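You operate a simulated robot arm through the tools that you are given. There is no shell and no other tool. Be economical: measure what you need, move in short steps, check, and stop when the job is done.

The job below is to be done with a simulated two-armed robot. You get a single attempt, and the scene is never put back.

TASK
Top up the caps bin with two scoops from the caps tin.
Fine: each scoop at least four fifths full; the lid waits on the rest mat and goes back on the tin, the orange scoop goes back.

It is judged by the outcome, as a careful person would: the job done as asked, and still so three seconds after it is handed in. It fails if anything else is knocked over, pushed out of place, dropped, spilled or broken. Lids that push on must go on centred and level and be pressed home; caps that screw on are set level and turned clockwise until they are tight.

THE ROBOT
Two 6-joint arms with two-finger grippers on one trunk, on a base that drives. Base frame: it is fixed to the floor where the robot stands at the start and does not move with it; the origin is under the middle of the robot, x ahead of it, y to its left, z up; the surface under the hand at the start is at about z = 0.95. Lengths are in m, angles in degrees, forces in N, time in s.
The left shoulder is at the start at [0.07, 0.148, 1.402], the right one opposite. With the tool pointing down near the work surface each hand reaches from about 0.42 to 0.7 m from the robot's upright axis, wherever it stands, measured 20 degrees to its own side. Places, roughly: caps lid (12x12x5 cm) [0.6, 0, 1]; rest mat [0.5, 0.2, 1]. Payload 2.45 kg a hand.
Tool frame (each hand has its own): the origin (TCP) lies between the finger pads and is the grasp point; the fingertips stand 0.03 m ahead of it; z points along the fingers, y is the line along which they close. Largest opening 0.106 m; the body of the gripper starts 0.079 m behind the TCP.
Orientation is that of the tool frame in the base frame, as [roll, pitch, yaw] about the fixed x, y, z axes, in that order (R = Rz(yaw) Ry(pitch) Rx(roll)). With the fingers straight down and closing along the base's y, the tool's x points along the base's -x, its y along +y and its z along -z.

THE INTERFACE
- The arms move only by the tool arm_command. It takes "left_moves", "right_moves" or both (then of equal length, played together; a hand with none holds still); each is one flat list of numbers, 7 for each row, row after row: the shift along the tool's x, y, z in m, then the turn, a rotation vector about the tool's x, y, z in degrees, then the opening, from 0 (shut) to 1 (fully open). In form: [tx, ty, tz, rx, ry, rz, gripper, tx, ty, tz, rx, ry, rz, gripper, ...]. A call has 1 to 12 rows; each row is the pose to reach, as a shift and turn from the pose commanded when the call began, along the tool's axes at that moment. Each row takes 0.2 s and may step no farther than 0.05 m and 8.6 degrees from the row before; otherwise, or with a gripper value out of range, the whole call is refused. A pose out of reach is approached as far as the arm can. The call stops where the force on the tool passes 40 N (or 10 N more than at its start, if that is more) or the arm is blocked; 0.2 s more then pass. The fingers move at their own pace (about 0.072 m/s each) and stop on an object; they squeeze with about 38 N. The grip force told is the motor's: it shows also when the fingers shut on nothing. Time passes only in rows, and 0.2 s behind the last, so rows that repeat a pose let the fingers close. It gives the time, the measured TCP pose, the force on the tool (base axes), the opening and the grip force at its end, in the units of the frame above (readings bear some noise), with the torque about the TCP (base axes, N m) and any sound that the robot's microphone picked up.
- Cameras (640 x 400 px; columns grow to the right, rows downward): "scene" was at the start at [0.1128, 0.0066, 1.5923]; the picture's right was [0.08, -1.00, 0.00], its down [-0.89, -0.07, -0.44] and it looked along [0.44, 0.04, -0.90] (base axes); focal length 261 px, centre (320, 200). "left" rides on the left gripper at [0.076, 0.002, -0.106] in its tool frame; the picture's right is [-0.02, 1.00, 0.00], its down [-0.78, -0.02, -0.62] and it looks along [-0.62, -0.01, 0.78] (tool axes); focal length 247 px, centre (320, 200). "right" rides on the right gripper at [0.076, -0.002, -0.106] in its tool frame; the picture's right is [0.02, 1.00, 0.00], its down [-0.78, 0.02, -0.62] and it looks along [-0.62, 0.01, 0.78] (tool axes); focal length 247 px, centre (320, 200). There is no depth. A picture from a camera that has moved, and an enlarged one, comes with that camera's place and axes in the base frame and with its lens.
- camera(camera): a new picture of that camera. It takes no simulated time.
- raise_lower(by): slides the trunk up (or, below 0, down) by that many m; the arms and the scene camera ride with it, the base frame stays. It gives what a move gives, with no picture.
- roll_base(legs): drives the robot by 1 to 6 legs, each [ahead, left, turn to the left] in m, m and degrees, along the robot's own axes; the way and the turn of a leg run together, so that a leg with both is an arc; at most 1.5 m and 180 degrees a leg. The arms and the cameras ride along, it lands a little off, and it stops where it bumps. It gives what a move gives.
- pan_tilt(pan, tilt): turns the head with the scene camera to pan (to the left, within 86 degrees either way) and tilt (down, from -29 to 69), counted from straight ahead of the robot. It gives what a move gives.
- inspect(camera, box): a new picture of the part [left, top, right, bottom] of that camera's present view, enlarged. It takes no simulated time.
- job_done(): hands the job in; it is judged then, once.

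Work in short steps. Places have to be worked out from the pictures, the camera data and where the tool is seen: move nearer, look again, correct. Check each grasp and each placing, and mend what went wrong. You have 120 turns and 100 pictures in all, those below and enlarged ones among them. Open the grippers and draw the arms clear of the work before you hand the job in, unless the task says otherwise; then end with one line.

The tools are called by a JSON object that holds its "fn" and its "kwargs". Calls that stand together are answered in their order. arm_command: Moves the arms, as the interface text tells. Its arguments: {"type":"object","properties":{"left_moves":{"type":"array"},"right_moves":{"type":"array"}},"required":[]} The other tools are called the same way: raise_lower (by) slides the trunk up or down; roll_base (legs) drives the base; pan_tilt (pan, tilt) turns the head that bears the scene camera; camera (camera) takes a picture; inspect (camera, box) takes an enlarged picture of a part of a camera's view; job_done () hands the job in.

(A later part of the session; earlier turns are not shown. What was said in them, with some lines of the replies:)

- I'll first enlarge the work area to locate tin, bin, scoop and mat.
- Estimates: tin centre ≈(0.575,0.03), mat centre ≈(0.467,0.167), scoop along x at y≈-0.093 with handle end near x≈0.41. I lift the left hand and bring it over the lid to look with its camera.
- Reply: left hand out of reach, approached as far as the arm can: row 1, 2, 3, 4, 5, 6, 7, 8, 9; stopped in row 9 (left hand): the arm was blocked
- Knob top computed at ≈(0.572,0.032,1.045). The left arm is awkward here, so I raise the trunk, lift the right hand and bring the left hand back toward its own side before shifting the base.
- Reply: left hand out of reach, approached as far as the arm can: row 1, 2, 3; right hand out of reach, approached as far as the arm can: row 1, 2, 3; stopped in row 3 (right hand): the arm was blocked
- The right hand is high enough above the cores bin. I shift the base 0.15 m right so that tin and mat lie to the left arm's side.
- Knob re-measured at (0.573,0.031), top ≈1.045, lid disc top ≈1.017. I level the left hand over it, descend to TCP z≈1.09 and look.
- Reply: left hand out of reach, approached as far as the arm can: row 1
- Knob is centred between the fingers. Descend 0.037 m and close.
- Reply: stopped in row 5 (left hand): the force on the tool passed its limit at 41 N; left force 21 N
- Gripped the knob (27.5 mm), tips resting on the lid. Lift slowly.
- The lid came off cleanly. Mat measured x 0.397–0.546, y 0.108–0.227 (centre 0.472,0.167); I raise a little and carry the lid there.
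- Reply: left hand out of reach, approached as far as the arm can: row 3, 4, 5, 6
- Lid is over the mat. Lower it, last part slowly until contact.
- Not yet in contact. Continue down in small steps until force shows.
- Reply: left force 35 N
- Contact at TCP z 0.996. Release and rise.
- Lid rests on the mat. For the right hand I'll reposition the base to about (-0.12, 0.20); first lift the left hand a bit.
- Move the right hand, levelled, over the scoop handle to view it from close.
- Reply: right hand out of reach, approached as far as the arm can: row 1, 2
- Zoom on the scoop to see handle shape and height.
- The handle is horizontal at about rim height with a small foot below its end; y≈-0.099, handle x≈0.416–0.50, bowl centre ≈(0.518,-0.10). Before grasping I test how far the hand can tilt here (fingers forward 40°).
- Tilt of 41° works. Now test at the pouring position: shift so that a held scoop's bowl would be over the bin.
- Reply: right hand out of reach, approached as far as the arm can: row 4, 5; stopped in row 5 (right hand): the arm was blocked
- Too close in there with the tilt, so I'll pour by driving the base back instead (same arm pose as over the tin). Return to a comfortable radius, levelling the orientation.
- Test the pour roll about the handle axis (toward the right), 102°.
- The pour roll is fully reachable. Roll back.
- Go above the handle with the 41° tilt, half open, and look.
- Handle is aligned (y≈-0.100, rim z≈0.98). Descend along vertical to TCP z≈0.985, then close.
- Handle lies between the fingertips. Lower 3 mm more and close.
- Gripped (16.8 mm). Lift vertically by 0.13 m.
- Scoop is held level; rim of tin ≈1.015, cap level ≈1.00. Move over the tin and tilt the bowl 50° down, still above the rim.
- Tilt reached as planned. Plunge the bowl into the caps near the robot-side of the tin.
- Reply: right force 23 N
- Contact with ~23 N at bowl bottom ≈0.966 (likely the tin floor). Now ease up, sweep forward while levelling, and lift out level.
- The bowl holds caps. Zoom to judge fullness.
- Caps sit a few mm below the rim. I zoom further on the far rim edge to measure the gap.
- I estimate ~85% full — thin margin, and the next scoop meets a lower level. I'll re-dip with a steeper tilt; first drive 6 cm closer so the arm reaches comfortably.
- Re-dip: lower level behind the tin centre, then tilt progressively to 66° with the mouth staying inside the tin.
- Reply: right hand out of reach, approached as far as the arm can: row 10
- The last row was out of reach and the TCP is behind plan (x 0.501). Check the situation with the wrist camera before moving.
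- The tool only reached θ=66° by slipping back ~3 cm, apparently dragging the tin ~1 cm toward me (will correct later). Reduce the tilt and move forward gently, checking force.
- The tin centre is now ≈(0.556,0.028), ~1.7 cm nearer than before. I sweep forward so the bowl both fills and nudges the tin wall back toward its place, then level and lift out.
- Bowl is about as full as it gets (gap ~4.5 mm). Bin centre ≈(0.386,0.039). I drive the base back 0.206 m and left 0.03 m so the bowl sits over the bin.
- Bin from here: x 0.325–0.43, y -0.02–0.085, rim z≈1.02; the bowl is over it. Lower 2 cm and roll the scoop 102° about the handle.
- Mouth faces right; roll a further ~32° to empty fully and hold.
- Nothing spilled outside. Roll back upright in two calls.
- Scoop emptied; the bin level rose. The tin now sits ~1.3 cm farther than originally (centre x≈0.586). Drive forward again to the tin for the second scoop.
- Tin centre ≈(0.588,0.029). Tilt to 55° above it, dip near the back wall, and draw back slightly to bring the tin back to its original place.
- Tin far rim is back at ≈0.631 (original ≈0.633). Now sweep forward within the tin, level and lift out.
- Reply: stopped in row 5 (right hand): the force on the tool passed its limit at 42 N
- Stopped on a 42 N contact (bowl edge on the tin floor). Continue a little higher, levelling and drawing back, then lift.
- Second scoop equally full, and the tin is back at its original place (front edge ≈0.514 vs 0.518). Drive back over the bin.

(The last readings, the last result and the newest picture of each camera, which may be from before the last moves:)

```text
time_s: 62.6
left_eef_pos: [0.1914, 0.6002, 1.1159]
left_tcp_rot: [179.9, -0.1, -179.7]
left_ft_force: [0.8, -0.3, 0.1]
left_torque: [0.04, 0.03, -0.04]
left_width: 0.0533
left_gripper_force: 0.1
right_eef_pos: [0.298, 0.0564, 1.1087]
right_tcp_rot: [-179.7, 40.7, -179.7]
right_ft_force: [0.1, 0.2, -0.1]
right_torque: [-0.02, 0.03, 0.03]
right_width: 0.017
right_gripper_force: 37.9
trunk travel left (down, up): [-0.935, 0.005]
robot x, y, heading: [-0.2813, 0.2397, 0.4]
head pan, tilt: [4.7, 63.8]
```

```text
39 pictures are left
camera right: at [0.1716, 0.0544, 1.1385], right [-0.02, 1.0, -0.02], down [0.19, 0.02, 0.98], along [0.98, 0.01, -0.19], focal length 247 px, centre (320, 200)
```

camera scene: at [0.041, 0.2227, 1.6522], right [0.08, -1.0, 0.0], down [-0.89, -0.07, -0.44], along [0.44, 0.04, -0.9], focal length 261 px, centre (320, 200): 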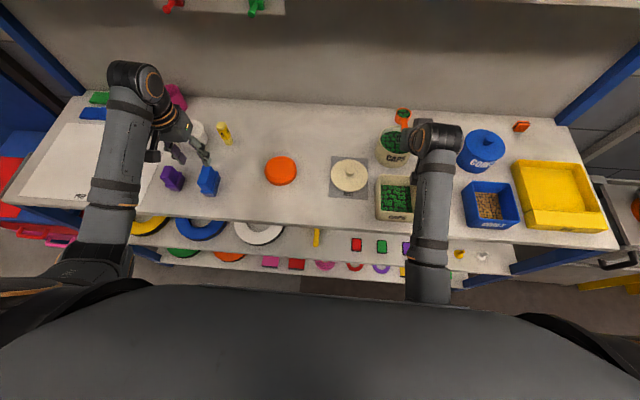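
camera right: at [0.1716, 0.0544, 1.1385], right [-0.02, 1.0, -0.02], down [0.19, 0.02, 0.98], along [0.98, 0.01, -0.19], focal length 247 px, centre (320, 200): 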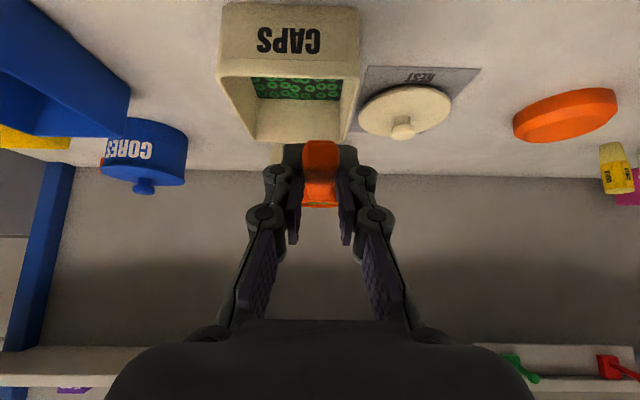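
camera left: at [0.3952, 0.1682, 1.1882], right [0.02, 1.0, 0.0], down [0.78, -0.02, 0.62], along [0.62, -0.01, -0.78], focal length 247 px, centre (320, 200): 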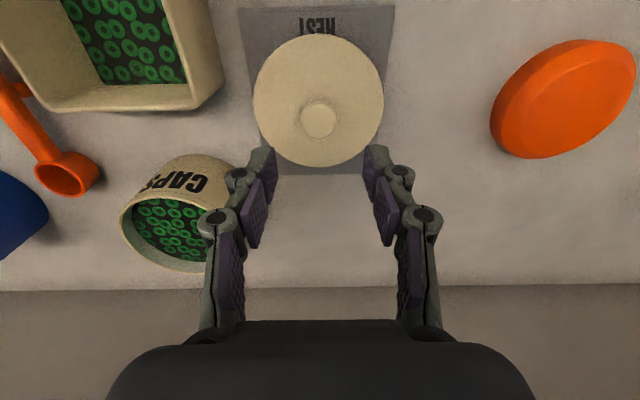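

Same alignment as the first pour. Lower and roll to pour.

{"fn": "arm_command", "kwargs": {"right_moves": [0.0118, 0, 0.0136, -6.42, 0, 5.57, 0, 0.0118, 0, 0.0136, -12.8, 0, 11.1, 0, 0.0118, 0, 0.0136, -19.2, 0, 16.7, 0, 0.0118, 0, 0.0136, -25.6, 0, 22.2, 0, 0.0118, 0, 0.0136, -32.1, 0, 27.8, 0, 0.0118, 0, 0.0136, -38.5, 0, 33.4, 0, 0.0118, 0, 0.0136, -44.9, 0, 39, 0, 0.0118, 0, 0.0136, -51.3, 0, 44.5, 0, 0.0118, 0, 0.0136, -57.7, 0, 50.1, 0, 0.0118, 0, 0.0136, -64.1, 0, 55.7, 0, 0.0118, 0, 0.0136, -70.5, 0, 61.2, 0, 0.0118, 0, 0.0136, -76.9, 0, 66.8, 0]}}

{"fn": "arm_command", "kwargs": {"right_moves": [0, 0, 0, -6.04, 0, 5.25, 0, 0, 0, 0, -12.1, 0, 10.5, 0, 0, 0, 0, -18.1, 0, 15.7, 0, 0, 0, 0, -24.2, 0, 21, 0, 0, 0, 0, -24.2, 0, 21, 0, 0, 0, 0, -24.2, 0, 21, 0]}}

{"fn": "arm_command", "kwargs": {"right_moves": [0, 0, 0, 6.42, 0, -5.57, 0, 0, 0, 0, 12.8, 0, -11.1, 0, 0, 0, 0, 19.2, 0, -16.7, 0, 0, 0, 0, 25.6, 0, -22.2, 0, 0, 0, 0, 32.1, 0, -27.8, 0, 0, 0, 0, 38.5, 0, -33.4, 0, 0, 0, 0, 44.9, 0, -39, 0, 0, 0, 0, 51.3, 0, -44.5, 0, 0, 0, 0, 57.7, 0, -50.1, 0, 0, 0, 0, 64.1, 0, -55.7, 0, 0, 0, 0, 70.5, 0, -61.2, 0, 0, 0, 0, 76.9, 0, -66.8, 0]}}

{"fn": "arm_command", "kwargs": {"right_moves": [-0.004, 0, -0.005, 6.04, 0, -5.25, 0, -0.008, 0, -0.01, 12.1, 0, -10.5, 0, -0.012, 0, -0.014, 18.1, 0, -15.7, 0, -0.013, 0, -0.015, 24.2, 0, -21, 0, -0.013, 0, -0.015, 24.2, 0, -21, 0]}}

{"fn": "inspect", "kwargs": {"camera": "scene", "box": [340, 65, 460, 165]}}

```text
time_s: 65.2
left_eef_pos: [0.1893, 0.6005, 1.1159]
left_tcp_rot: [179.9, 0.0, -179.7]
left_ft_force: [0.6, -0.5, 0.2]
left_torque: [0.02, 0.0, 0.0]
left_width: 0.053
left_gripper_force: 0.1
right_eef_pos: [0.2968, 0.0565, 1.091]
right_tcp_rot: [81.2, -7.7, 139.6]
right_ft_force: [0.1, 0.8, -0.4]
right_torque: [0.01, 0.0, -0.01]
right_width: 0.0169
right_gripper_force: 38.2
trunk travel left (down, up): [-0.935, 0.005]
robot x, y, heading: [-0.2822, 0.2396, -0.3]
head pan, tilt: [4.7, 63.8]
```

```text
time_s: 66.6
left_eef_pos: [0.1879, 0.5995, 1.1159]
left_tcp_rot: [179.9, 0.1, -179.7]
left_ft_force: [0.1, -0.5, -0.3]
left_torque: [0.05, 0.01, -0.04]
left_width: 0.0529
left_gripper_force: 0.0
right_eef_pos: [0.2942, 0.0563, 1.0911]
right_tcp_rot: [54.2, -27.1, 148.0]
right_ft_force: [0.1, -0.8, -0.1]
right_torque: [0.01, -0.03, -0.04]
right_width: 0.0172
right_gripper_force: 37.9
trunk travel left (down, up): [-0.935, 0.005]
robot x, y, heading: [-0.2767, 0.2402, 0.4]
head pan, tilt: [4.7, 63.8]
```

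```text
time_s: 69.2
left_eef_pos: [0.1894, 0.6015, 1.1157]
left_tcp_rot: [-180.0, 0.0, -179.7]
left_ft_force: [0.4, 0.2, 0.6]
left_torque: [0.01, 0.02, 0.01]
left_width: 0.053
left_gripper_force: 0.0
right_eef_pos: [0.2939, 0.0565, 1.0905]
right_tcp_rot: [140.9, 33.7, 155.6]
right_ft_force: [1.1, 0.3, -1.2]
right_torque: [0.0, 0.03, -0.01]
right_width: 0.0169
right_gripper_force: 37.6
trunk travel left (down, up): [-0.935, 0.005]
robot x, y, heading: [-0.279, 0.2393, 0.3]
head pan, tilt: [4.7, 63.8]
```

```text
time_s: 70.4
left_eef_pos: [0.19, 0.5995, 1.117]
left_tcp_rot: [180.0, 0.0, -179.7]
left_ft_force: [-0.5, 0.4, 0.0]
left_torque: [0.01, 0.0, 0.0]
left_width: 0.0529
left_gripper_force: 0.1
right_eef_pos: [0.2952, 0.0455, 1.1079]
right_tcp_rot: [-179.6, 40.8, -179.6]
right_ft_force: [0.2, 0.3, 0.4]
right_torque: [-0.01, 0.04, 0.0]
right_width: 0.0166
right_gripper_force: 38.2
trunk travel left (down, up): [-0.935, 0.005]
robot x, y, heading: [-0.2813, 0.2388, 0.2]
head pan, tilt: [4.7, 63.8]
```

```text
4.00 times, centred on (400, 115) of scene
camera zoom: at [-0.1676, 0.2476, 1.6523], right [0.09, -1.0, 0.0], down [-0.89, -0.08, -0.44], along [0.44, 0.04, -0.9], focal length 1043 px, centre (0, 540)
```

zoom: 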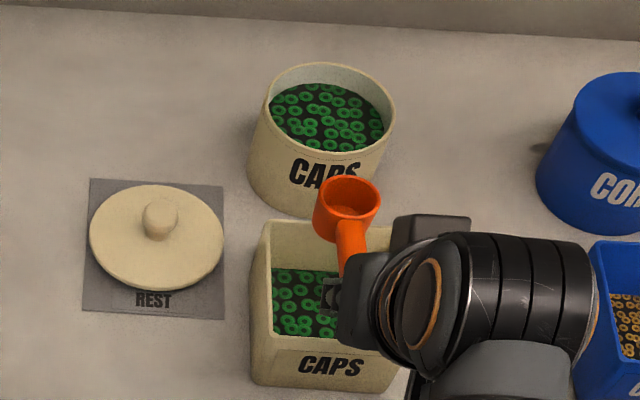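

Emptied. Drive so the scoop is above its original spot (TCP ≈ (0.431,-0.101)).

{"fn": "roll_base", "kwargs": {"legs": [[0.136, -0.146, 0]]}}

{"fn": "camera", "kwargs": {"camera": "right"}}

{"fn": "inspect", "kwargs": {"camera": "scene", "box": [340, 85, 460, 185]}}

```text
time_s: 72.0
left_eef_pos: [0.324, 0.4568, 1.1169]
left_tcp_rot: [179.9, 0.1, -179.7]
left_ft_force: [-1.0, 0.4, -0.8]
left_torque: [0.01, -0.01, 0.0]
left_width: 0.0527
left_gripper_force: 0.1
right_eef_pos: [0.4288, -0.0984, 1.1095]
right_tcp_rot: [-179.5, 41.0, -179.6]
right_ft_force: [0.4, 0.1, 0.1]
right_torque: [-0.01, 0.03, -0.03]
right_width: 0.0169
right_gripper_force: 37.5
trunk travel left (down, up): [-0.935, 0.005]
robot x, y, heading: [-0.1463, 0.096, 0.1]
head pan, tilt: [4.7, 63.8]
```

```text
37 pictures are left
camera right: at [0.3024, -0.0989, 1.14], right [-0.02, 1.0, -0.02], down [0.18, 0.02, 0.98], along [0.98, 0.01, -0.18], focal length 247 px, centre (320, 200)
```

right: 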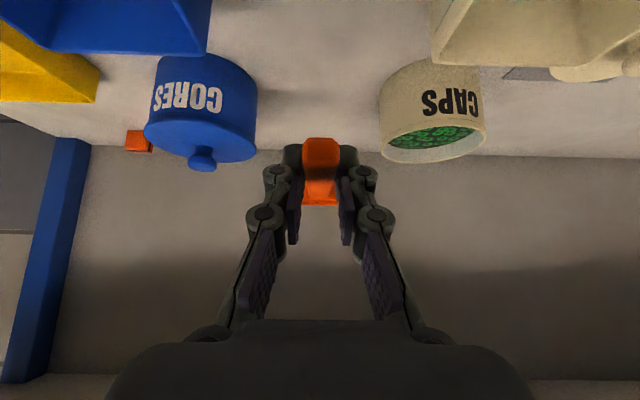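

```text
4.00 times, centred on (400, 135) of scene
camera zoom: at [-0.035, 0.106, 1.6526], right [0.09, -1.0, 0.0], down [-0.89, -0.08, -0.44], along [0.44, 0.04, -0.9], focal length 1043 px, centre (0, 460)
```

zoom: 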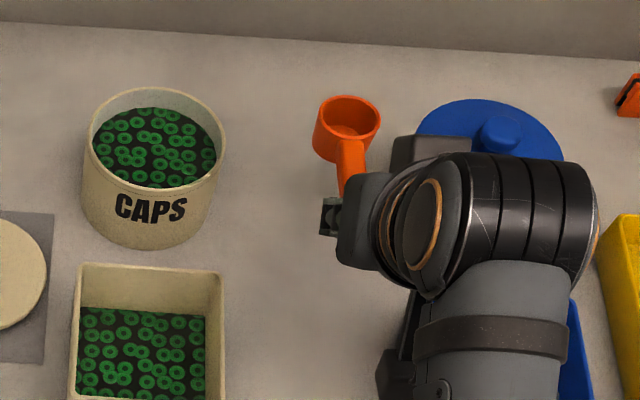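

Scoop has drooped ~3° in the grip; I correct that and lower to just above the table, looking before contact.

{"fn": "arm_command", "kwargs": {"right_moves": [0.025, -0.001, 0.03, 0, -1.5, 0, 0, 0.05, -0.002, 0.06, 0, -3, 0, 0, 0.068, -0.002, 0.081, 0, -3, 0, 0, 0.0745, -0.002, 0.0885, 0, -3, 0, 0, 0.0745, -0.002, 0.0885, 0, -3, 0, 0]}}

{"fn": "camera", "kwargs": {"camera": "right"}}

{"fn": "inspect", "kwargs": {"camera": "scene", "box": [370, 100, 440, 160]}}

```text
time_s: 73.2
left_eef_pos: [0.3249, 0.4547, 1.1169]
left_tcp_rot: [179.9, 0.0, -179.6]
left_ft_force: [-0.1, -1.3, -0.4]
left_torque: [0.03, 0.0, 0.0]
left_width: 0.053
left_gripper_force: 0.1
right_eef_pos: [0.4308, -0.1016, 0.9928]
right_tcp_rot: [-179.8, 43.9, -179.6]
right_ft_force: [-0.2, 0.6, 0.0]
right_torque: [0.01, 0.03, -0.02]
right_width: 0.017
right_gripper_force: 37.9
trunk travel left (down, up): [-0.935, 0.005]
robot x, y, heading: [-0.1431, 0.0943, 0.5]
head pan, tilt: [4.7, 63.8]
```

```text
35 pictures are left
camera right: at [0.3034, -0.1034, 1.0161], right [-0.02, 1.0, -0.02], down [0.13, 0.02, 0.99], along [0.99, 0.01, -0.13], focal length 247 px, centre (320, 200)
```

right: 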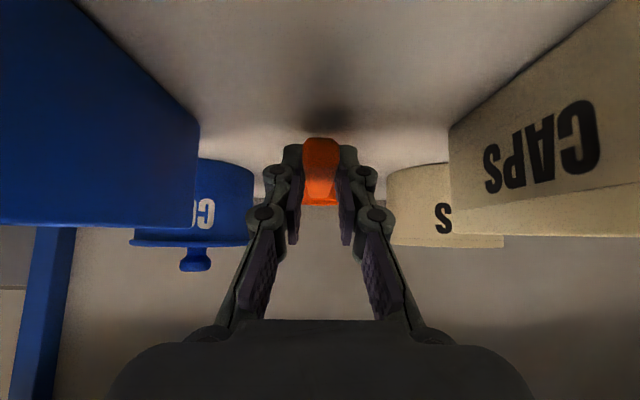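

```text
6.67 times, centred on (405, 130) of scene
camera zoom: at [-0.0326, 0.1031, 1.6524], right [0.09, -1.0, 0.0], down [-0.89, -0.08, -0.44], along [0.44, 0.04, -0.9], focal length 1738 px, centre (-247, 667)
```

zoom: 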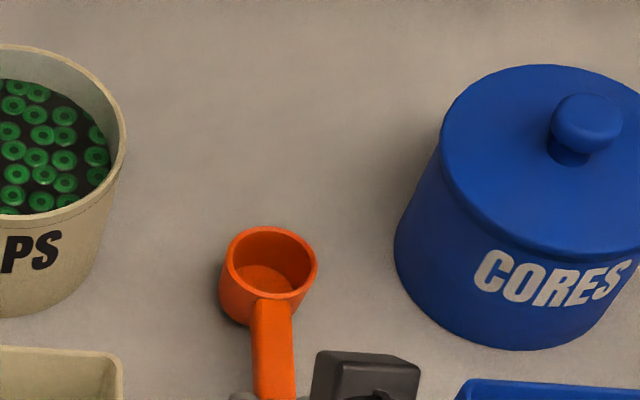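

Lower in 2–3 mm steps until the scoop touches.

{"fn": "arm_command", "kwargs": {"right_moves": [0.0014, 0, 0.0014, 0, 0, 0, 0, 0.0028, 0, 0.0029, 0, 0, 0, 0, 0.0042, 0, 0.0043, 0, 0, 0, 0]}}

```text
time_s: 74.0
left_eef_pos: [0.3258, 0.4544, 1.1155]
left_tcp_rot: [179.8, 0.0, -179.7]
left_ft_force: [0.2, 0.3, 0.3]
left_torque: [0.02, 0.0, -0.02]
left_width: 0.053
left_gripper_force: 0.1
right_eef_pos: [0.4325, -0.102, 0.986]
right_tcp_rot: [-179.8, 43.8, -179.7]
right_ft_force: [-0.4, 0.3, -0.4]
right_torque: [-0.05, 0.01, 0.0]
right_width: 0.0168
right_gripper_force: 38.2
trunk travel left (down, up): [-0.935, 0.005]
robot x, y, heading: [-0.1418, 0.096, 0.2]
head pan, tilt: [4.7, 63.8]
```

{"fn": "arm_command", "kwargs": {"right_moves": [0.001, 0, 0.001, 0, 0, 0, 0, 0.002, 0, 0.0021, 0, 0, 0, 0, 0.0028, 0, 0.0029, 0, 0, 0, 0]}}

{"fn": "camera", "kwargs": {"camera": "right"}}

```text
time_s: 74.8
left_eef_pos: [0.3243, 0.4551, 1.1165]
left_tcp_rot: [179.9, 0.1, -179.7]
left_ft_force: [-0.4, -0.1, -0.2]
left_torque: [0.01, 0.0, -0.01]
left_width: 0.0526
left_gripper_force: 0.2
right_eef_pos: [0.4326, -0.1013, 0.9843]
right_tcp_rot: [-179.7, 44.1, -179.8]
right_ft_force: [0.6, -0.6, 7.0]
right_torque: [0.01, -0.07, -0.04]
right_width: 0.0172
right_gripper_force: 38.5
trunk travel left (down, up): [-0.935, 0.005]
robot x, y, heading: [-0.1406, 0.0975, 0.0]
head pan, tilt: [4.7, 63.8]
```

```text
33 pictures are left
camera right: at [0.3042, -0.1033, 1.0075], right [-0.02, 1.0, -0.02], down [0.13, 0.02, 0.99], along [0.99, 0.01, -0.13], focal length 247 px, centre (320, 200)
```

right: 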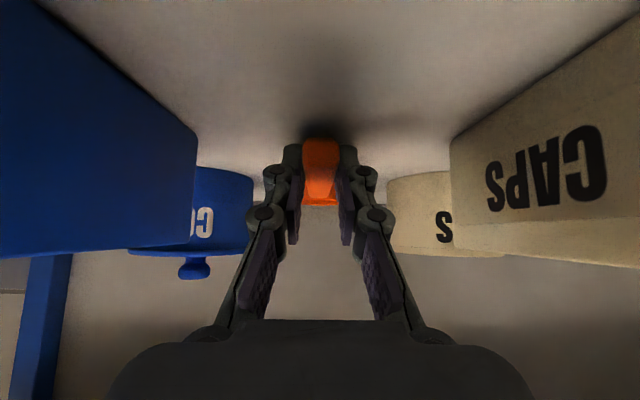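

Contact (7 N). Release and rise vertically.

{"fn": "arm_command", "kwargs": {"right_moves": [0, 0, 0, 0, 0, 0, 0.25, 0, 0, 0, 0, 0, 0, 0.5, 0, 0, 0, 0, 0, 0, 0.5, -0.0139, 0, -0.0144, 0, 0, 0, 0.5, -0.0416, 0, -0.0432, 0, 0, 0, 0.5, -0.069, 0, -0.072, 0, 0, 0, 0.5, -0.09, 0, -0.0936, 0, 0, 0, 0.5]}}

{"fn": "camera", "kwargs": {"camera": "right"}}

{"fn": "inspect", "kwargs": {"camera": "scene", "box": [340, 85, 460, 185]}}

```text
time_s: 76.4
left_eef_pos: [0.3259, 0.4546, 1.1162]
left_tcp_rot: [179.9, 0.0, -179.7]
left_ft_force: [0.5, -0.2, 0.3]
left_torque: [0.01, -0.02, 0.01]
left_width: 0.0531
left_gripper_force: 0.1
right_eef_pos: [0.4324, -0.1016, 1.1127]
right_tcp_rot: [-179.8, 43.7, -179.6]
right_ft_force: [-0.5, -0.2, 0.2]
right_torque: [-0.03, 0.04, -0.01]
right_width: 0.0532
right_gripper_force: 0.1
trunk travel left (down, up): [-0.935, 0.005]
robot x, y, heading: [-0.1428, 0.0971, -0.1]
head pan, tilt: [4.7, 63.8]
```

```text
32 pictures are left
camera right: at [0.305, -0.1032, 1.1358], right [-0.02, 1.0, -0.02], down [0.13, 0.02, 0.99], along [0.99, 0.01, -0.14], focal length 247 px, centre (320, 200)
```

right: 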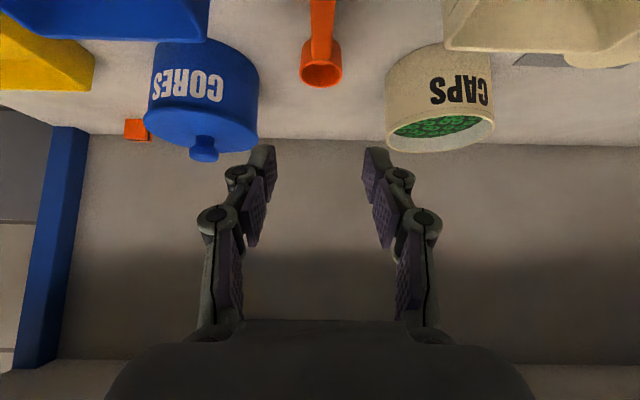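

```text
4.00 times, centred on (400, 135) of scene
camera zoom: at [-0.0316, 0.1027, 1.6523], right [0.09, -1.0, 0.0], down [-0.89, -0.08, -0.44], along [0.44, 0.04, -0.9], focal length 1043 px, centre (0, 460)
```

zoom: 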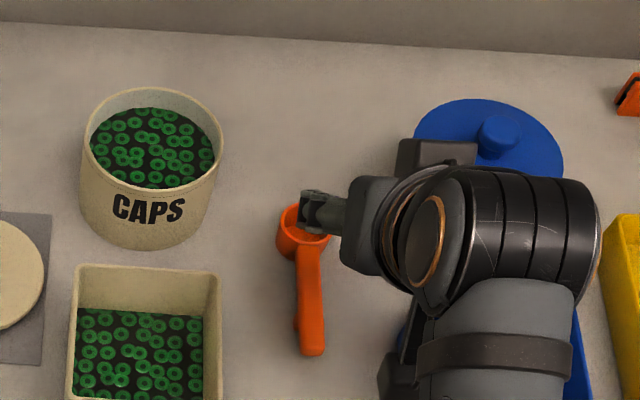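

Scoop is back in place. Now drive to bring the left arm to the mat and tin: first right, then forward.

{"fn": "roll_base", "kwargs": {"legs": [[0, -0.247, 0], [0.143, 0, 0]]}}

{"fn": "camera", "kwargs": {"camera": "left"}}

{"fn": "camera", "kwargs": {"camera": "scene"}}

```text
time_s: 79.2
left_eef_pos: [0.467, 0.2075, 1.1181]
left_tcp_rot: [179.9, 0.2, -179.6]
left_ft_force: [-0.2, 0.3, 0.1]
left_torque: [0.01, 0.0, 0.0]
left_width: 0.0529
left_gripper_force: 0.0
right_eef_pos: [0.5741, -0.3496, 1.1135]
right_tcp_rot: [-179.7, 44.0, -179.7]
right_ft_force: [-0.5, -0.9, -0.1]
right_torque: [0.02, -0.01, 0.03]
right_width: 0.0529
right_gripper_force: 0.0
trunk travel left (down, up): [-0.935, 0.005]
robot x, y, heading: [-0.0013, -0.1505, 0.2]
head pan, tilt: [4.7, 63.8]
```

```text
30 pictures are left
camera left: at [0.39, 0.2072, 1.2241], right [0.02, 1.0, 0.0], down [0.78, -0.01, 0.62], along [0.62, -0.01, -0.78], focal length 247 px, centre (320, 200)
```

left: 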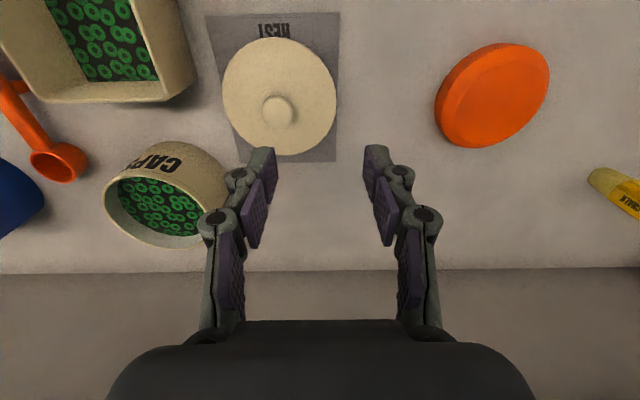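

```text
29 pictures are left
camera scene: at [0.1086, -0.1457, 1.6526], right [0.09, -1.0, 0.0], down [-0.89, -0.08, -0.44], along [0.44, 0.04, -0.9], focal length 261 px, centre (320, 200)
```

scene: 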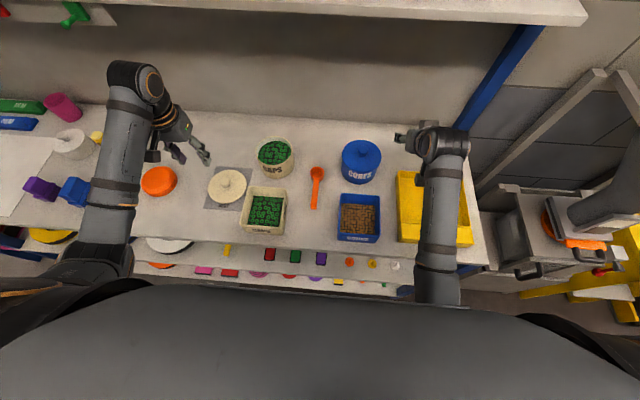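

Knob at ≈(0.47,0.168). Move above it, descend to TCP z 1.04 and verify.

{"fn": "arm_command", "kwargs": {"left_moves": [-0.002, -0.03, 0.01, 0, 0, 0, 0.5, -0.004, -0.0395, 0.04, 0, 0, 0, 0.5, -0.004, -0.0395, 0.075, 0, 0, 0, 0.5, -0.004, -0.0395, 0.075, 0, 0, 0, 0.5]}}

{"fn": "camera", "kwargs": {"camera": "left"}}

```text
time_s: 80.2
left_eef_pos: [0.4726, 0.1674, 1.0415]
left_tcp_rot: [-180.0, -0.1, -179.7]
left_ft_force: [0.5, 0.6, -0.8]
left_torque: [0.03, 0.04, 0.02]
left_width: 0.0529
left_gripper_force: 0.1
right_eef_pos: [0.578, -0.3491, 1.1118]
right_tcp_rot: [-179.7, 43.9, -179.8]
right_ft_force: [0.3, 0.4, -0.8]
right_torque: [-0.01, -0.01, -0.04]
right_width: 0.0528
right_gripper_force: 0.1
trunk travel left (down, up): [-0.935, 0.005]
robot x, y, heading: [-0.0, -0.1529, 0.4]
head pan, tilt: [4.7, 63.8]
```

```text
28 pictures are left
camera left: at [0.3962, 0.1677, 1.1476], right [0.02, 1.0, 0.0], down [0.78, -0.01, 0.62], along [0.62, -0.01, -0.78], focal length 247 px, centre (320, 200)
```

left: 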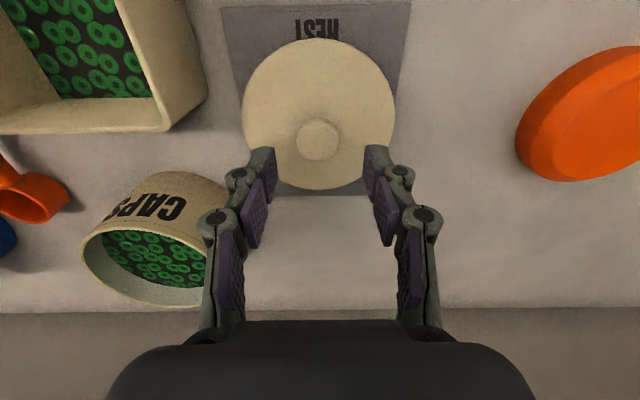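

Centred. Descend to z≈0.999, grip, and lift to see.

{"fn": "arm_command", "kwargs": {"left_moves": [0, 0, 0.025, 0, 0, 0, 0.5, 0, 0, 0.0425, 0, 0, 0, 0.5, 0, 0, 0.0425, 0, 0, 0, 0, 0, 0, 0.0425, 0, 0, 0, 0, 0, 0, 0.0425, 0, 0, 0, 0, 0, 0, 0.02, 0, 0, 0, 0, 0, 0, -0.02, 0, 0, 0, 0, 0, 0, -0.06, 0, 0, 0, 0]}}

{"fn": "camera", "kwargs": {"camera": "left"}}

```text
time_s: 82.0
left_eef_pos: [0.4711, 0.1677, 1.1019]
left_tcp_rot: [-179.9, 0.1, -179.7]
left_ft_force: [0.4, 0.3, 0.1]
left_torque: [-0.04, 0.02, 0.0]
left_width: 0.0276
left_gripper_force: 38.0
right_eef_pos: [0.5769, -0.3466, 1.1109]
right_tcp_rot: [-179.7, 43.8, -179.6]
right_ft_force: [1.3, -0.2, -0.1]
right_torque: [0.03, -0.03, 0.02]
right_width: 0.0528
right_gripper_force: 0.0
trunk travel left (down, up): [-0.935, 0.005]
robot x, y, heading: [-0.0001, -0.1509, 0.0]
head pan, tilt: [4.7, 63.8]
```

```text
27 pictures are left
camera left: at [0.3957, 0.1683, 1.2072], right [0.02, 1.0, 0.0], down [0.78, -0.01, 0.62], along [0.62, -0.01, -0.78], focal length 247 px, centre (320, 200)
```

left: 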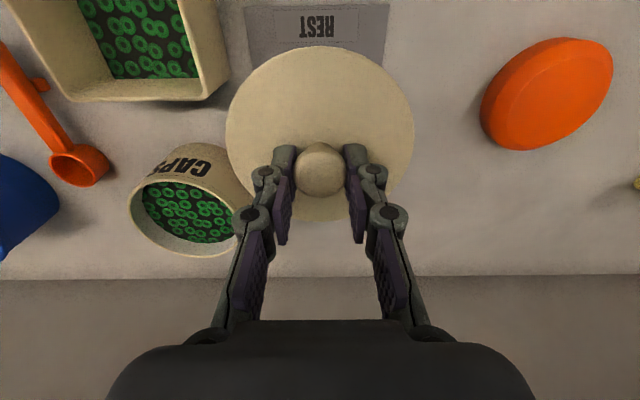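

Lid gripped level. Zoom on the tin to fix its rim centre before placing.

{"fn": "inspect", "kwargs": {"camera": "left", "box": [110, 130, 260, 270]}}

{"fn": "inspect", "kwargs": {"camera": "scene", "box": [235, 125, 315, 185]}}

```text
2.86 times, centred on (185, 200) of left
camera zoom: at [0.3957, 0.1683, 1.2072], right [0.02, 1.0, 0.0], down [0.78, -0.01, 0.62], along [0.62, -0.01, -0.78], focal length 706 px, centre (706, 200)
```

zoom: 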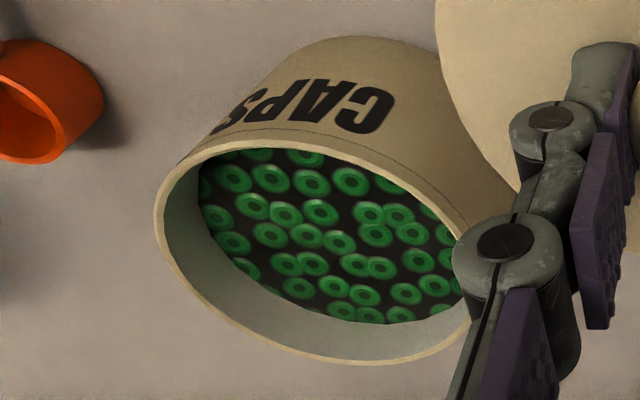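

```text
6.67 times, centred on (275, 155) of scene
camera zoom: at [0.1122, -0.1449, 1.6523], right [0.09, -1.0, 0.0], down [-0.89, -0.08, -0.44], along [0.44, 0.04, -0.9], focal length 1738 px, centre (620, 500)
```

zoom: 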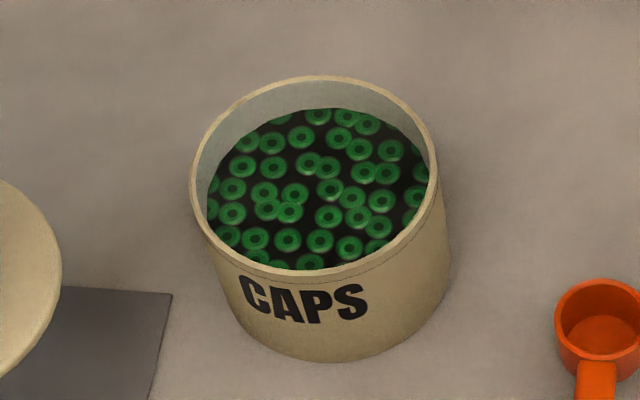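

Tin rim centre ≈(0.573,0.028); the lid is centred ≈3 mm behind the TCP. Carry the lid over the tin (TCP 0.576, 0.028).

{"fn": "arm_command", "kwargs": {"left_moves": [-0.02, -0.03, -0.01, 0, 0, 0, 0, -0.045, -0.065, -0.015, 0, 0, 0, 0, -0.075, -0.1, -0.015, 0, 0, 0, 0, -0.1, -0.13, -0.015, 0, 0, 0, 0, -0.105, -0.1397, -0.015, 0, 0, 0, 0, -0.105, -0.1397, -0.015, 0, 0, 0, 0, -0.105, -0.1397, 0.015, 0, 0, 0, 0, -0.105, -0.1397, 0.015, 0, 0, 0, 0]}}

{"fn": "camera", "kwargs": {"camera": "left"}}

{"fn": "inspect", "kwargs": {"camera": "scene", "box": [235, 120, 315, 180]}}

```text
time_s: 83.8
left_eef_pos: [0.5796, 0.029, 1.0862]
left_tcp_rot: [179.9, 0.1, -179.7]
left_ft_force: [0.2, 0.0, -1.4]
left_torque: [0.0, -0.01, 0.01]
left_width: 0.0277
left_gripper_force: 38.2
left hand out of reach, approached as far as the arm can: row 1, 2
right_eef_pos: [0.5772, -0.3487, 1.1118]
right_tcp_rot: [-179.7, 43.8, -179.7]
right_ft_force: [-0.2, -0.5, 0.3]
right_torque: [0.02, 0.05, 0.02]
right_width: 0.0533
right_gripper_force: 0.1
trunk travel left (down, up): [-0.935, 0.005]
robot x, y, heading: [0.0025, -0.1545, 0.1]
head pan, tilt: [4.7, 63.8]
```

```text
24 pictures are left
camera left: at [0.5032, 0.0289, 1.193], right [0.02, 1.0, 0.0], down [0.78, -0.01, 0.62], along [0.62, -0.01, -0.78], focal length 247 px, centre (320, 200)
```

left: 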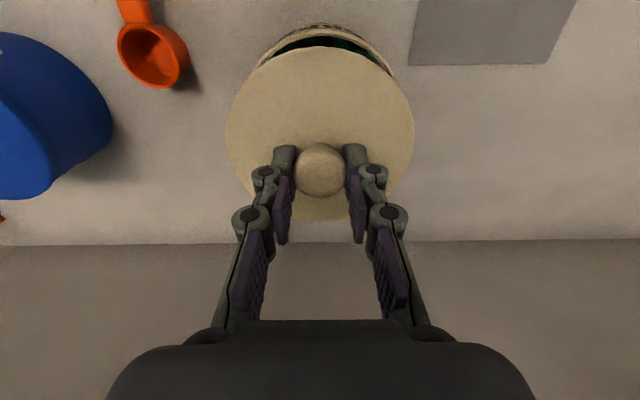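

```text
6.67 times, centred on (275, 150) of scene
camera zoom: at [0.1127, -0.1451, 1.6523], right [0.09, -1.0, 0.0], down [-0.89, -0.08, -0.44], along [0.44, 0.04, -0.9], focal length 1738 px, centre (620, 533)
```

zoom: 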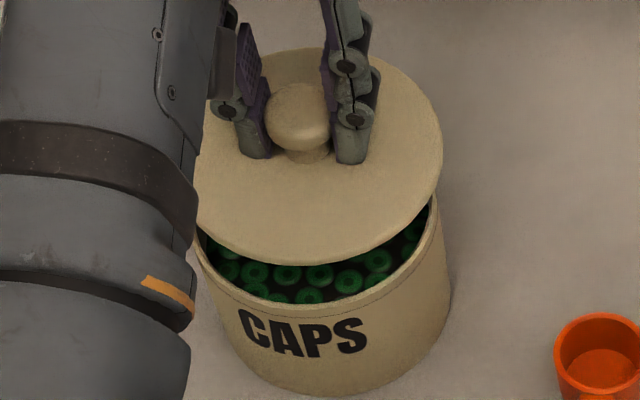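

Slight lateral offset visible; zoom the wrist view to measure tin rim vs lid.

{"fn": "inspect", "kwargs": {"camera": "left", "box": [220, 10, 420, 135]}}

```text
3.20 times, centred on (320, 72) of left
camera zoom: at [0.5032, 0.0289, 1.193], right [0.02, 1.0, 0.0], down [0.78, -0.01, 0.62], along [0.62, -0.01, -0.78], focal length 790 px, centre (320, 608)
```

zoom: 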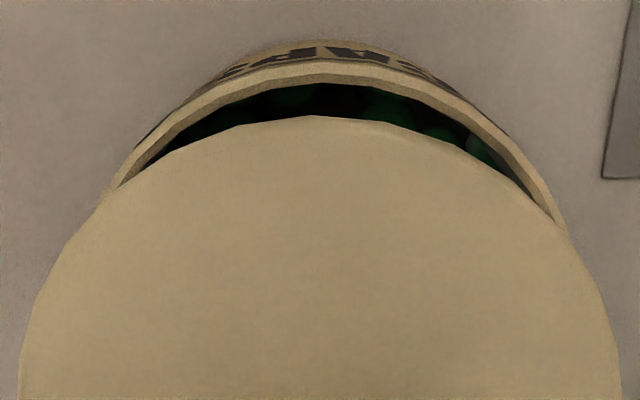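

Lid is ~4 mm too far forward and ~1.5 mm to the right of the tin. Correct and lower to just above seating, then check.

{"fn": "arm_command", "kwargs": {"left_moves": [0.004, 0.0015, 0, 0, 0, 0, 0, 0.004, 0.0015, 0.008, 0, 0, 0, 0, 0.004, 0.0015, 0.014, 0, 0, 0, 0, 0.004, 0.0015, 0.014, 0, 0, 0, 0]}}

{"fn": "inspect", "kwargs": {"camera": "left", "box": [220, 10, 420, 135]}}

{"fn": "inspect", "kwargs": {"camera": "scene", "box": [235, 120, 315, 180]}}

```text
time_s: 84.8
left_eef_pos: [0.5747, 0.0299, 1.0727]
left_tcp_rot: [179.8, 0.0, -179.6]
left_ft_force: [0.2, 0.2, 0.0]
left_torque: [0.01, -0.01, -0.02]
left_width: 0.0276
left_gripper_force: 38.3
right_eef_pos: [0.5766, -0.3489, 1.1117]
right_tcp_rot: [-179.7, 43.7, -179.7]
right_ft_force: [-1.0, 0.8, 1.0]
right_torque: [0.0, 0.02, -0.03]
right_width: 0.0528
right_gripper_force: 0.0
trunk travel left (down, up): [-0.935, 0.005]
robot x, y, heading: [-0.004, -0.1544, 0.1]
head pan, tilt: [4.7, 63.8]
```

```text
3.20 times, centred on (320, 72) of left
camera zoom: at [0.4987, 0.0311, 1.1788], right [0.02, 1.0, 0.0], down [0.78, -0.01, 0.62], along [0.62, -0.01, -0.78], focal length 790 px, centre (320, 608)
```

zoom: 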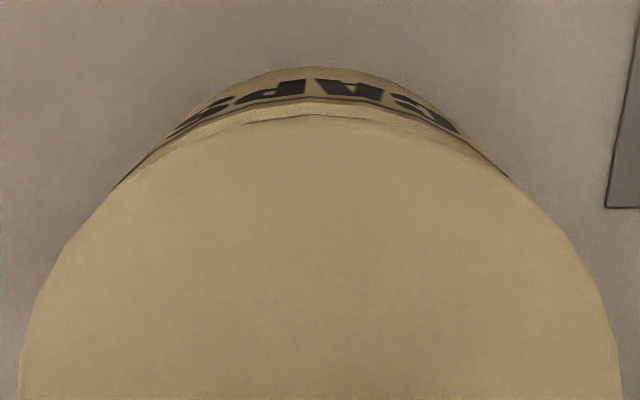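

```text
6.67 times, centred on (275, 150) of scene
camera zoom: at [0.1121, -0.1449, 1.6523], right [0.09, -1.0, 0.0], down [-0.89, -0.08, -0.44], along [0.44, 0.04, -0.9], focal length 1738 px, centre (620, 533)
```

zoom: 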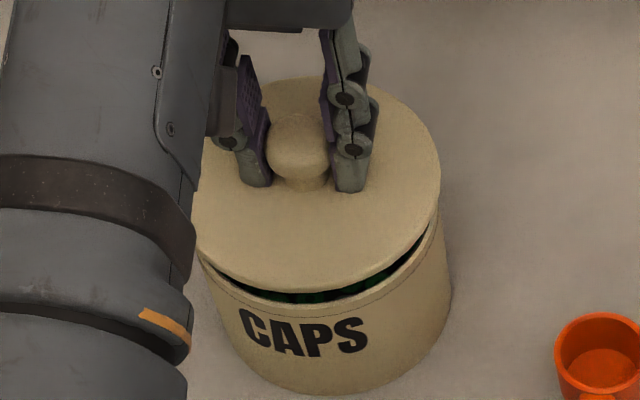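

Looks centred. Lower in small steps until contact.

{"fn": "arm_command", "kwargs": {"left_moves": [0, 0, 0.003, 0, 0, 0, 0, 0, 0, 0.006, 0, 0, 0, 0, 0, 0, 0.008, 0, 0, 0, 0]}}

{"fn": "inspect", "kwargs": {"camera": "scene", "box": [235, 120, 315, 180]}}

```text
time_s: 85.5
left_eef_pos: [0.5736, 0.0312, 1.0676]
left_tcp_rot: [179.9, 0.4, -179.6]
left_ft_force: [0.9, 1.8, 21.1]
left_torque: [0.01, -0.94, 0.02]
left_width: 0.0276
left_gripper_force: 38.6
right_eef_pos: [0.5748, -0.349, 1.1129]
right_tcp_rot: [-179.7, 44.0, -179.8]
right_ft_force: [0.1, -0.6, -0.5]
right_torque: [0.0, -0.04, 0.01]
right_width: 0.0531
right_gripper_force: 0.0
trunk travel left (down, up): [-0.935, 0.005]
robot x, y, heading: [-0.0012, -0.1534, 0.1]
head pan, tilt: [4.7, 63.8]
```

```text
6.67 times, centred on (275, 150) of scene
camera zoom: at [0.1079, -0.1456, 1.6529], right [0.09, -1.0, 0.0], down [-0.89, -0.08, -0.44], along [0.44, 0.04, -0.9], focal length 1738 px, centre (620, 533)
```

zoom: 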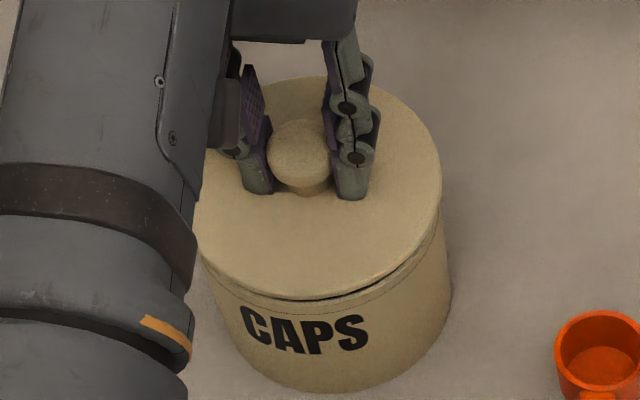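

Contact on the far side (5 mm before seating), so the lid is slightly too far forward. Lift 3 mm, shift 2.5 mm back, and lower again.

{"fn": "arm_command", "kwargs": {"left_moves": [0, 0, -0.004, 0, 0, 0, 0, 0.0025, 0, -0.004, 0, 0, 0, 0, 0.0025, 0, -0.001, 0, 0, 0, 0, 0.0025, 0, 0.002, 0, 0, 0, 0, 0.0025, 0, 0.004, 0, 0, 0, 0]}}

```text
time_s: 86.8
left_eef_pos: [0.5714, 0.0297, 1.0632]
left_tcp_rot: [179.8, 0.3, -179.7]
left_ft_force: [0.2, 0.6, 17.8]
left_torque: [0.07, 1.03, -0.05]
left_width: 0.0277
left_gripper_force: 37.6
right_eef_pos: [0.5741, -0.349, 1.1127]
right_tcp_rot: [-179.9, 44.0, -179.7]
right_ft_force: [0.2, 0.2, 0.6]
right_torque: [-0.01, 0.02, -0.01]
right_width: 0.0531
right_gripper_force: 0.1
trunk travel left (down, up): [-0.935, 0.005]
robot x, y, heading: [-0.0009, -0.1545, 0.1]
head pan, tilt: [4.7, 63.8]
```

Now lower, with contact at the near rim. Look.

{"fn": "inspect", "kwargs": {"camera": "scene", "box": [235, 120, 315, 180]}}

{"fn": "inspect", "kwargs": {"camera": "left", "box": [220, 10, 420, 135]}}

```text
6.67 times, centred on (275, 150) of scene
camera zoom: at [0.1089, -0.1457, 1.6529], right [0.09, -1.0, 0.0], down [-0.89, -0.08, -0.44], along [0.44, 0.04, -0.9], focal length 1738 px, centre (620, 533)
```

zoom: 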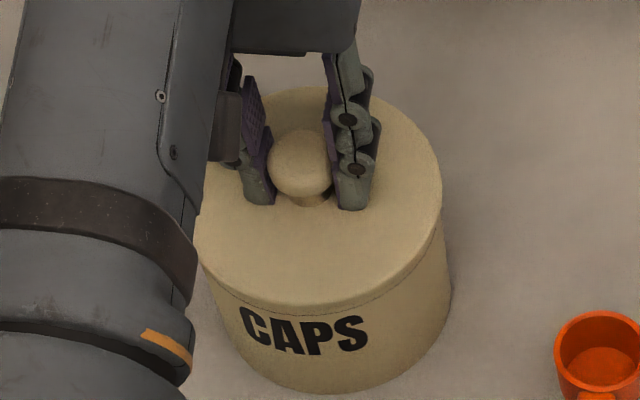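

```text
3.20 times, centred on (320, 72) of left
camera zoom: at [0.4947, 0.0306, 1.1692], right [0.02, 1.0, 0.0], down [0.78, -0.01, 0.63], along [0.63, -0.01, -0.78], focal length 790 px, centre (320, 608)
```

zoom: 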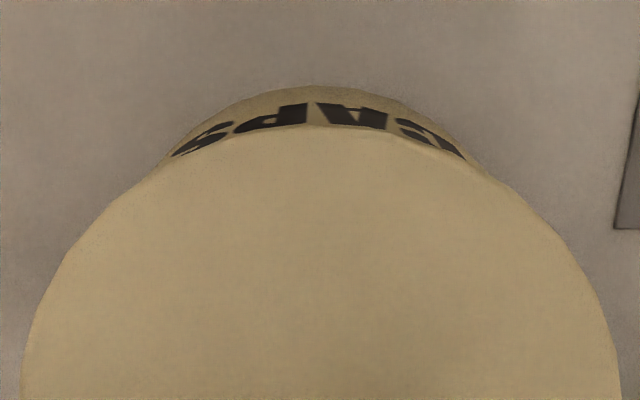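

Lid dropped in flush at the front. Press down further to seat fully.

{"fn": "arm_command", "kwargs": {"left_moves": [-0.001, 0, 0.002, 0, 0, 0, 0, -0.001, 0, 0.004, 0, 0, 0, 0, -0.001, 0, 0.006, 0, 0, 0, 0]}}

```text
time_s: 87.5
left_eef_pos: [0.5732, 0.0288, 1.0599]
left_tcp_rot: [179.8, 0.6, -179.6]
left_ft_force: [5.6, 4.5, 39.1]
left_torque: [0.04, 0.57, -0.05]
left_width: 0.0274
left_gripper_force: 38.3
right_eef_pos: [0.5729, -0.3506, 1.1135]
right_tcp_rot: [-179.8, 44.0, -179.6]
right_ft_force: [0.2, 0.3, 0.4]
right_torque: [0.01, 0.01, 0.0]
right_width: 0.0528
right_gripper_force: 0.1
trunk travel left (down, up): [-0.935, 0.005]
robot x, y, heading: [-0.0013, -0.1515, 0.2]
head pan, tilt: [4.7, 63.8]
```

Seated with ~39 N. Release, rise and inspect levelness.

{"fn": "arm_command", "kwargs": {"left_moves": [0, 0, -0.004, 0, 0, 0, 0, 0, 0, -0.004, 0, 0, 0, 0.3, 0, 0, -0.004, 0, 0, 0, 0.5, 0, 0, -0.004, 0, 0, 0, 0.5, 0, 0, -0.03, 0, 0, 0, 0.5, 0, 0, -0.06, 0, 0, 0, 0.5]}}

{"fn": "camera", "kwargs": {"camera": "left"}}

{"fn": "inspect", "kwargs": {"camera": "scene", "box": [235, 120, 315, 180]}}

```text
time_s: 89.0
left_eef_pos: [0.5724, 0.0304, 1.113]
left_tcp_rot: [179.8, 0.0, -179.7]
left_ft_force: [0.2, -0.2, 0.2]
left_torque: [0.02, 0.01, 0.02]
left_width: 0.0531
left_gripper_force: 0.1
right_eef_pos: [0.5757, -0.3491, 1.1123]
right_tcp_rot: [-179.7, 43.9, -179.6]
right_ft_force: [-0.2, -0.2, 1.3]
right_torque: [-0.02, 0.01, 0.03]
right_width: 0.053
right_gripper_force: 0.1
trunk travel left (down, up): [-0.935, 0.005]
robot x, y, heading: [-0.0038, -0.1525, 0.0]
head pan, tilt: [4.7, 63.8]
```

```text
16 pictures are left
camera left: at [0.4963, 0.0307, 1.22], right [0.02, 1.0, 0.0], down [0.78, -0.01, 0.62], along [0.62, -0.01, -0.78], focal length 247 px, centre (320, 200)
```

left: 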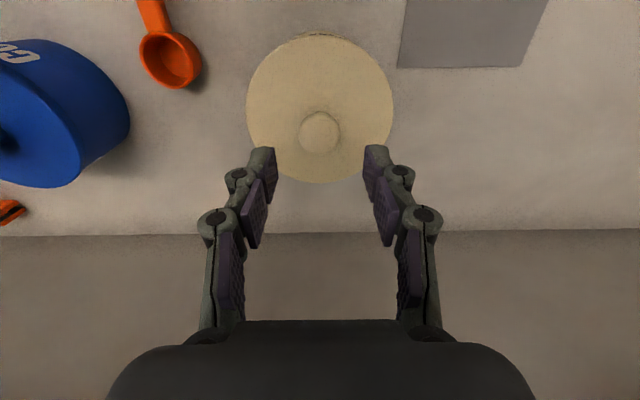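

```text
6.67 times, centred on (275, 150) of scene
camera zoom: at [0.1114, -0.1454, 1.6523], right [0.09, -1.0, 0.0], down [-0.89, -0.08, -0.44], along [0.44, 0.04, -0.9], focal length 1738 px, centre (620, 533)
```

zoom: 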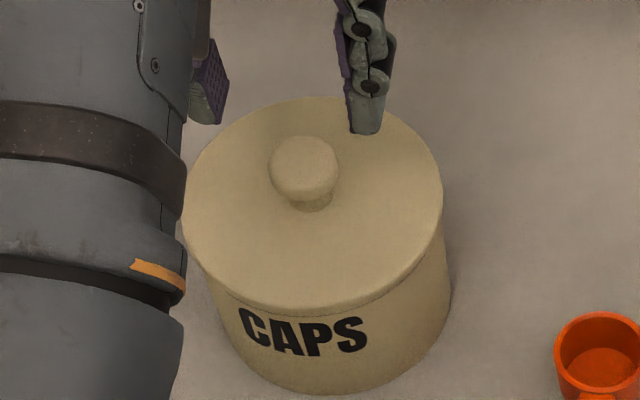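

Lid looks flush and level. One confirming press on the knob with closed fingers.

{"fn": "arm_command", "kwargs": {"left_moves": [0.003, 0, 0, 0, 0, 0, 0, 0.003, 0, 0, 0, 0, 0, 0, 0.003, 0, 0.015, 0, 0, 0, 0, 0.003, 0, 0.025, 0, 0, 0, 0, 0.003, 0, 0.03, 0, 0, 0, 0, 0.003, 0, 0.034, 0, 0, 0, 0, 0.003, 0, 0.038, 0, 0, 0, 0, 0.003, 0, 0.042, 0, 0, 0, 0, 0.003, 0, 0.045, 0, 0, 0, 0]}}

```text
time_s: 90.6
left_eef_pos: [0.5722, 0.0301, 1.0848]
left_tcp_rot: [179.8, 1.1, -179.7]
left_ft_force: [-6.8, -0.1, 18.2]
left_torque: [-0.01, 0.32, -0.01]
left_width: 0.0058
left_gripper_force: 28.5
right_eef_pos: [0.5741, -0.3485, 1.1125]
right_tcp_rot: [-179.9, 44.1, -179.6]
right_ft_force: [1.0, -0.2, -0.4]
right_torque: [0.01, 0.01, -0.02]
right_width: 0.0531
right_gripper_force: 0.1
trunk travel left (down, up): [-0.935, 0.005]
robot x, y, heading: [-0.0021, -0.1554, 0.1]
head pan, tilt: [4.7, 63.8]
stopped in row 8 (left hand): the force on the tool passed its limit at 44 N (the readings are from after the stop); the commanded pose is now the measured one
```

Pressed to 44 N without give: it's home. Rise, move the left hand clear, and open.

{"fn": "arm_command", "kwargs": {"left_moves": [0, 0, -0.02, 0, 0, 0, 0, 0, 0, -0.04, 0, 0, 0, 0, 0.01, 0.04, -0.045, 0, 0, 0, 0.5, 0.03, 0.08, -0.045, 0, 0, 0, 0.5, 0.05, 0.12, -0.045, 0, 0, 0, 0.5, 0.07, 0.16, -0.045, 0, 0, 0, 0.5, 0.08, 0.2, -0.045, 0, 0, 0, 0.5, 0.09, 0.23, -0.045, 0, 0, 0, 0.5]}}

{"fn": "camera", "kwargs": {"camera": "scene"}}

{"fn": "inspect", "kwargs": {"camera": "scene", "box": [200, 120, 400, 245]}}

{"fn": "inspect", "kwargs": {"camera": "scene", "box": [245, 130, 305, 180]}}

```text
time_s: 92.4
left_eef_pos: [0.4809, 0.2615, 1.1239]
left_tcp_rot: [179.9, 0.8, -179.5]
left_ft_force: [0.9, -0.2, 0.4]
left_torque: [0.0, 0.0, -0.02]
left_width: 0.053
left_gripper_force: 0.1
left hand out of reach, approached as far as the arm can: row 4, 5
right_eef_pos: [0.5752, -0.3473, 1.1123]
right_tcp_rot: [-179.6, 44.0, -179.6]
right_ft_force: [0.0, 0.8, -0.4]
right_torque: [-0.04, 0.01, -0.03]
right_width: 0.0531
right_gripper_force: 0.2
trunk travel left (down, up): [-0.935, 0.005]
robot x, y, heading: [-0.0018, -0.1551, 0.4]
head pan, tilt: [4.7, 63.8]
```

```text
14 pictures are left
camera scene: at [0.1116, -0.1434, 1.6524], right [0.09, -1.0, 0.0], down [-0.89, -0.08, -0.44], along [0.44, 0.04, -0.9], focal length 261 px, centre (320, 200)
```

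scene: 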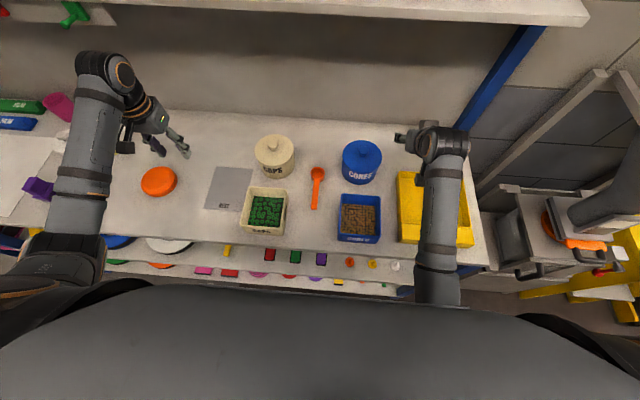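

```text
3.20 times, centred on (300, 182) of scene
camera zoom: at [0.1116, -0.1434, 1.6524], right [0.09, -1.0, 0.0], down [-0.89, -0.08, -0.44], along [0.44, 0.04, -0.9], focal length 834 px, centre (384, 256)
```

zoom: 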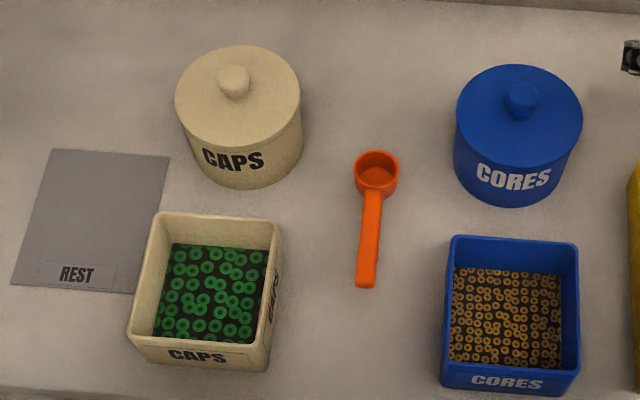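

```text
8.00 times, centred on (275, 155) of scene
camera zoom: at [0.1116, -0.1434, 1.6524], right [0.09, -1.0, 0.0], down [-0.89, -0.08, -0.44], along [0.44, 0.04, -0.9], focal length 2085 px, centre (680, 560)
```

zoom: 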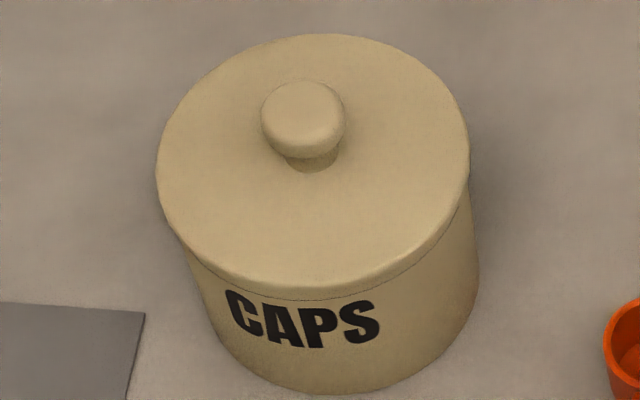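

Lid is flush and level, the bin is topped up, the scoop and tin are at their places, nothing is spilled, and both hands are open and clear. Handing in.

{"fn": "job_done", "kwargs": {}}

```text
The job is handed in.
```

The caps bin got two scoops from the caps tin, each about 87% full by my estimate from the camera. The lid waited on the rest mat and is back on the tin, pressed home; the orange scoop is back in its place. While scooping I pushed the tin up to about 1.7 cm out of place, then moved it back to within a few millimetres of where it stood.
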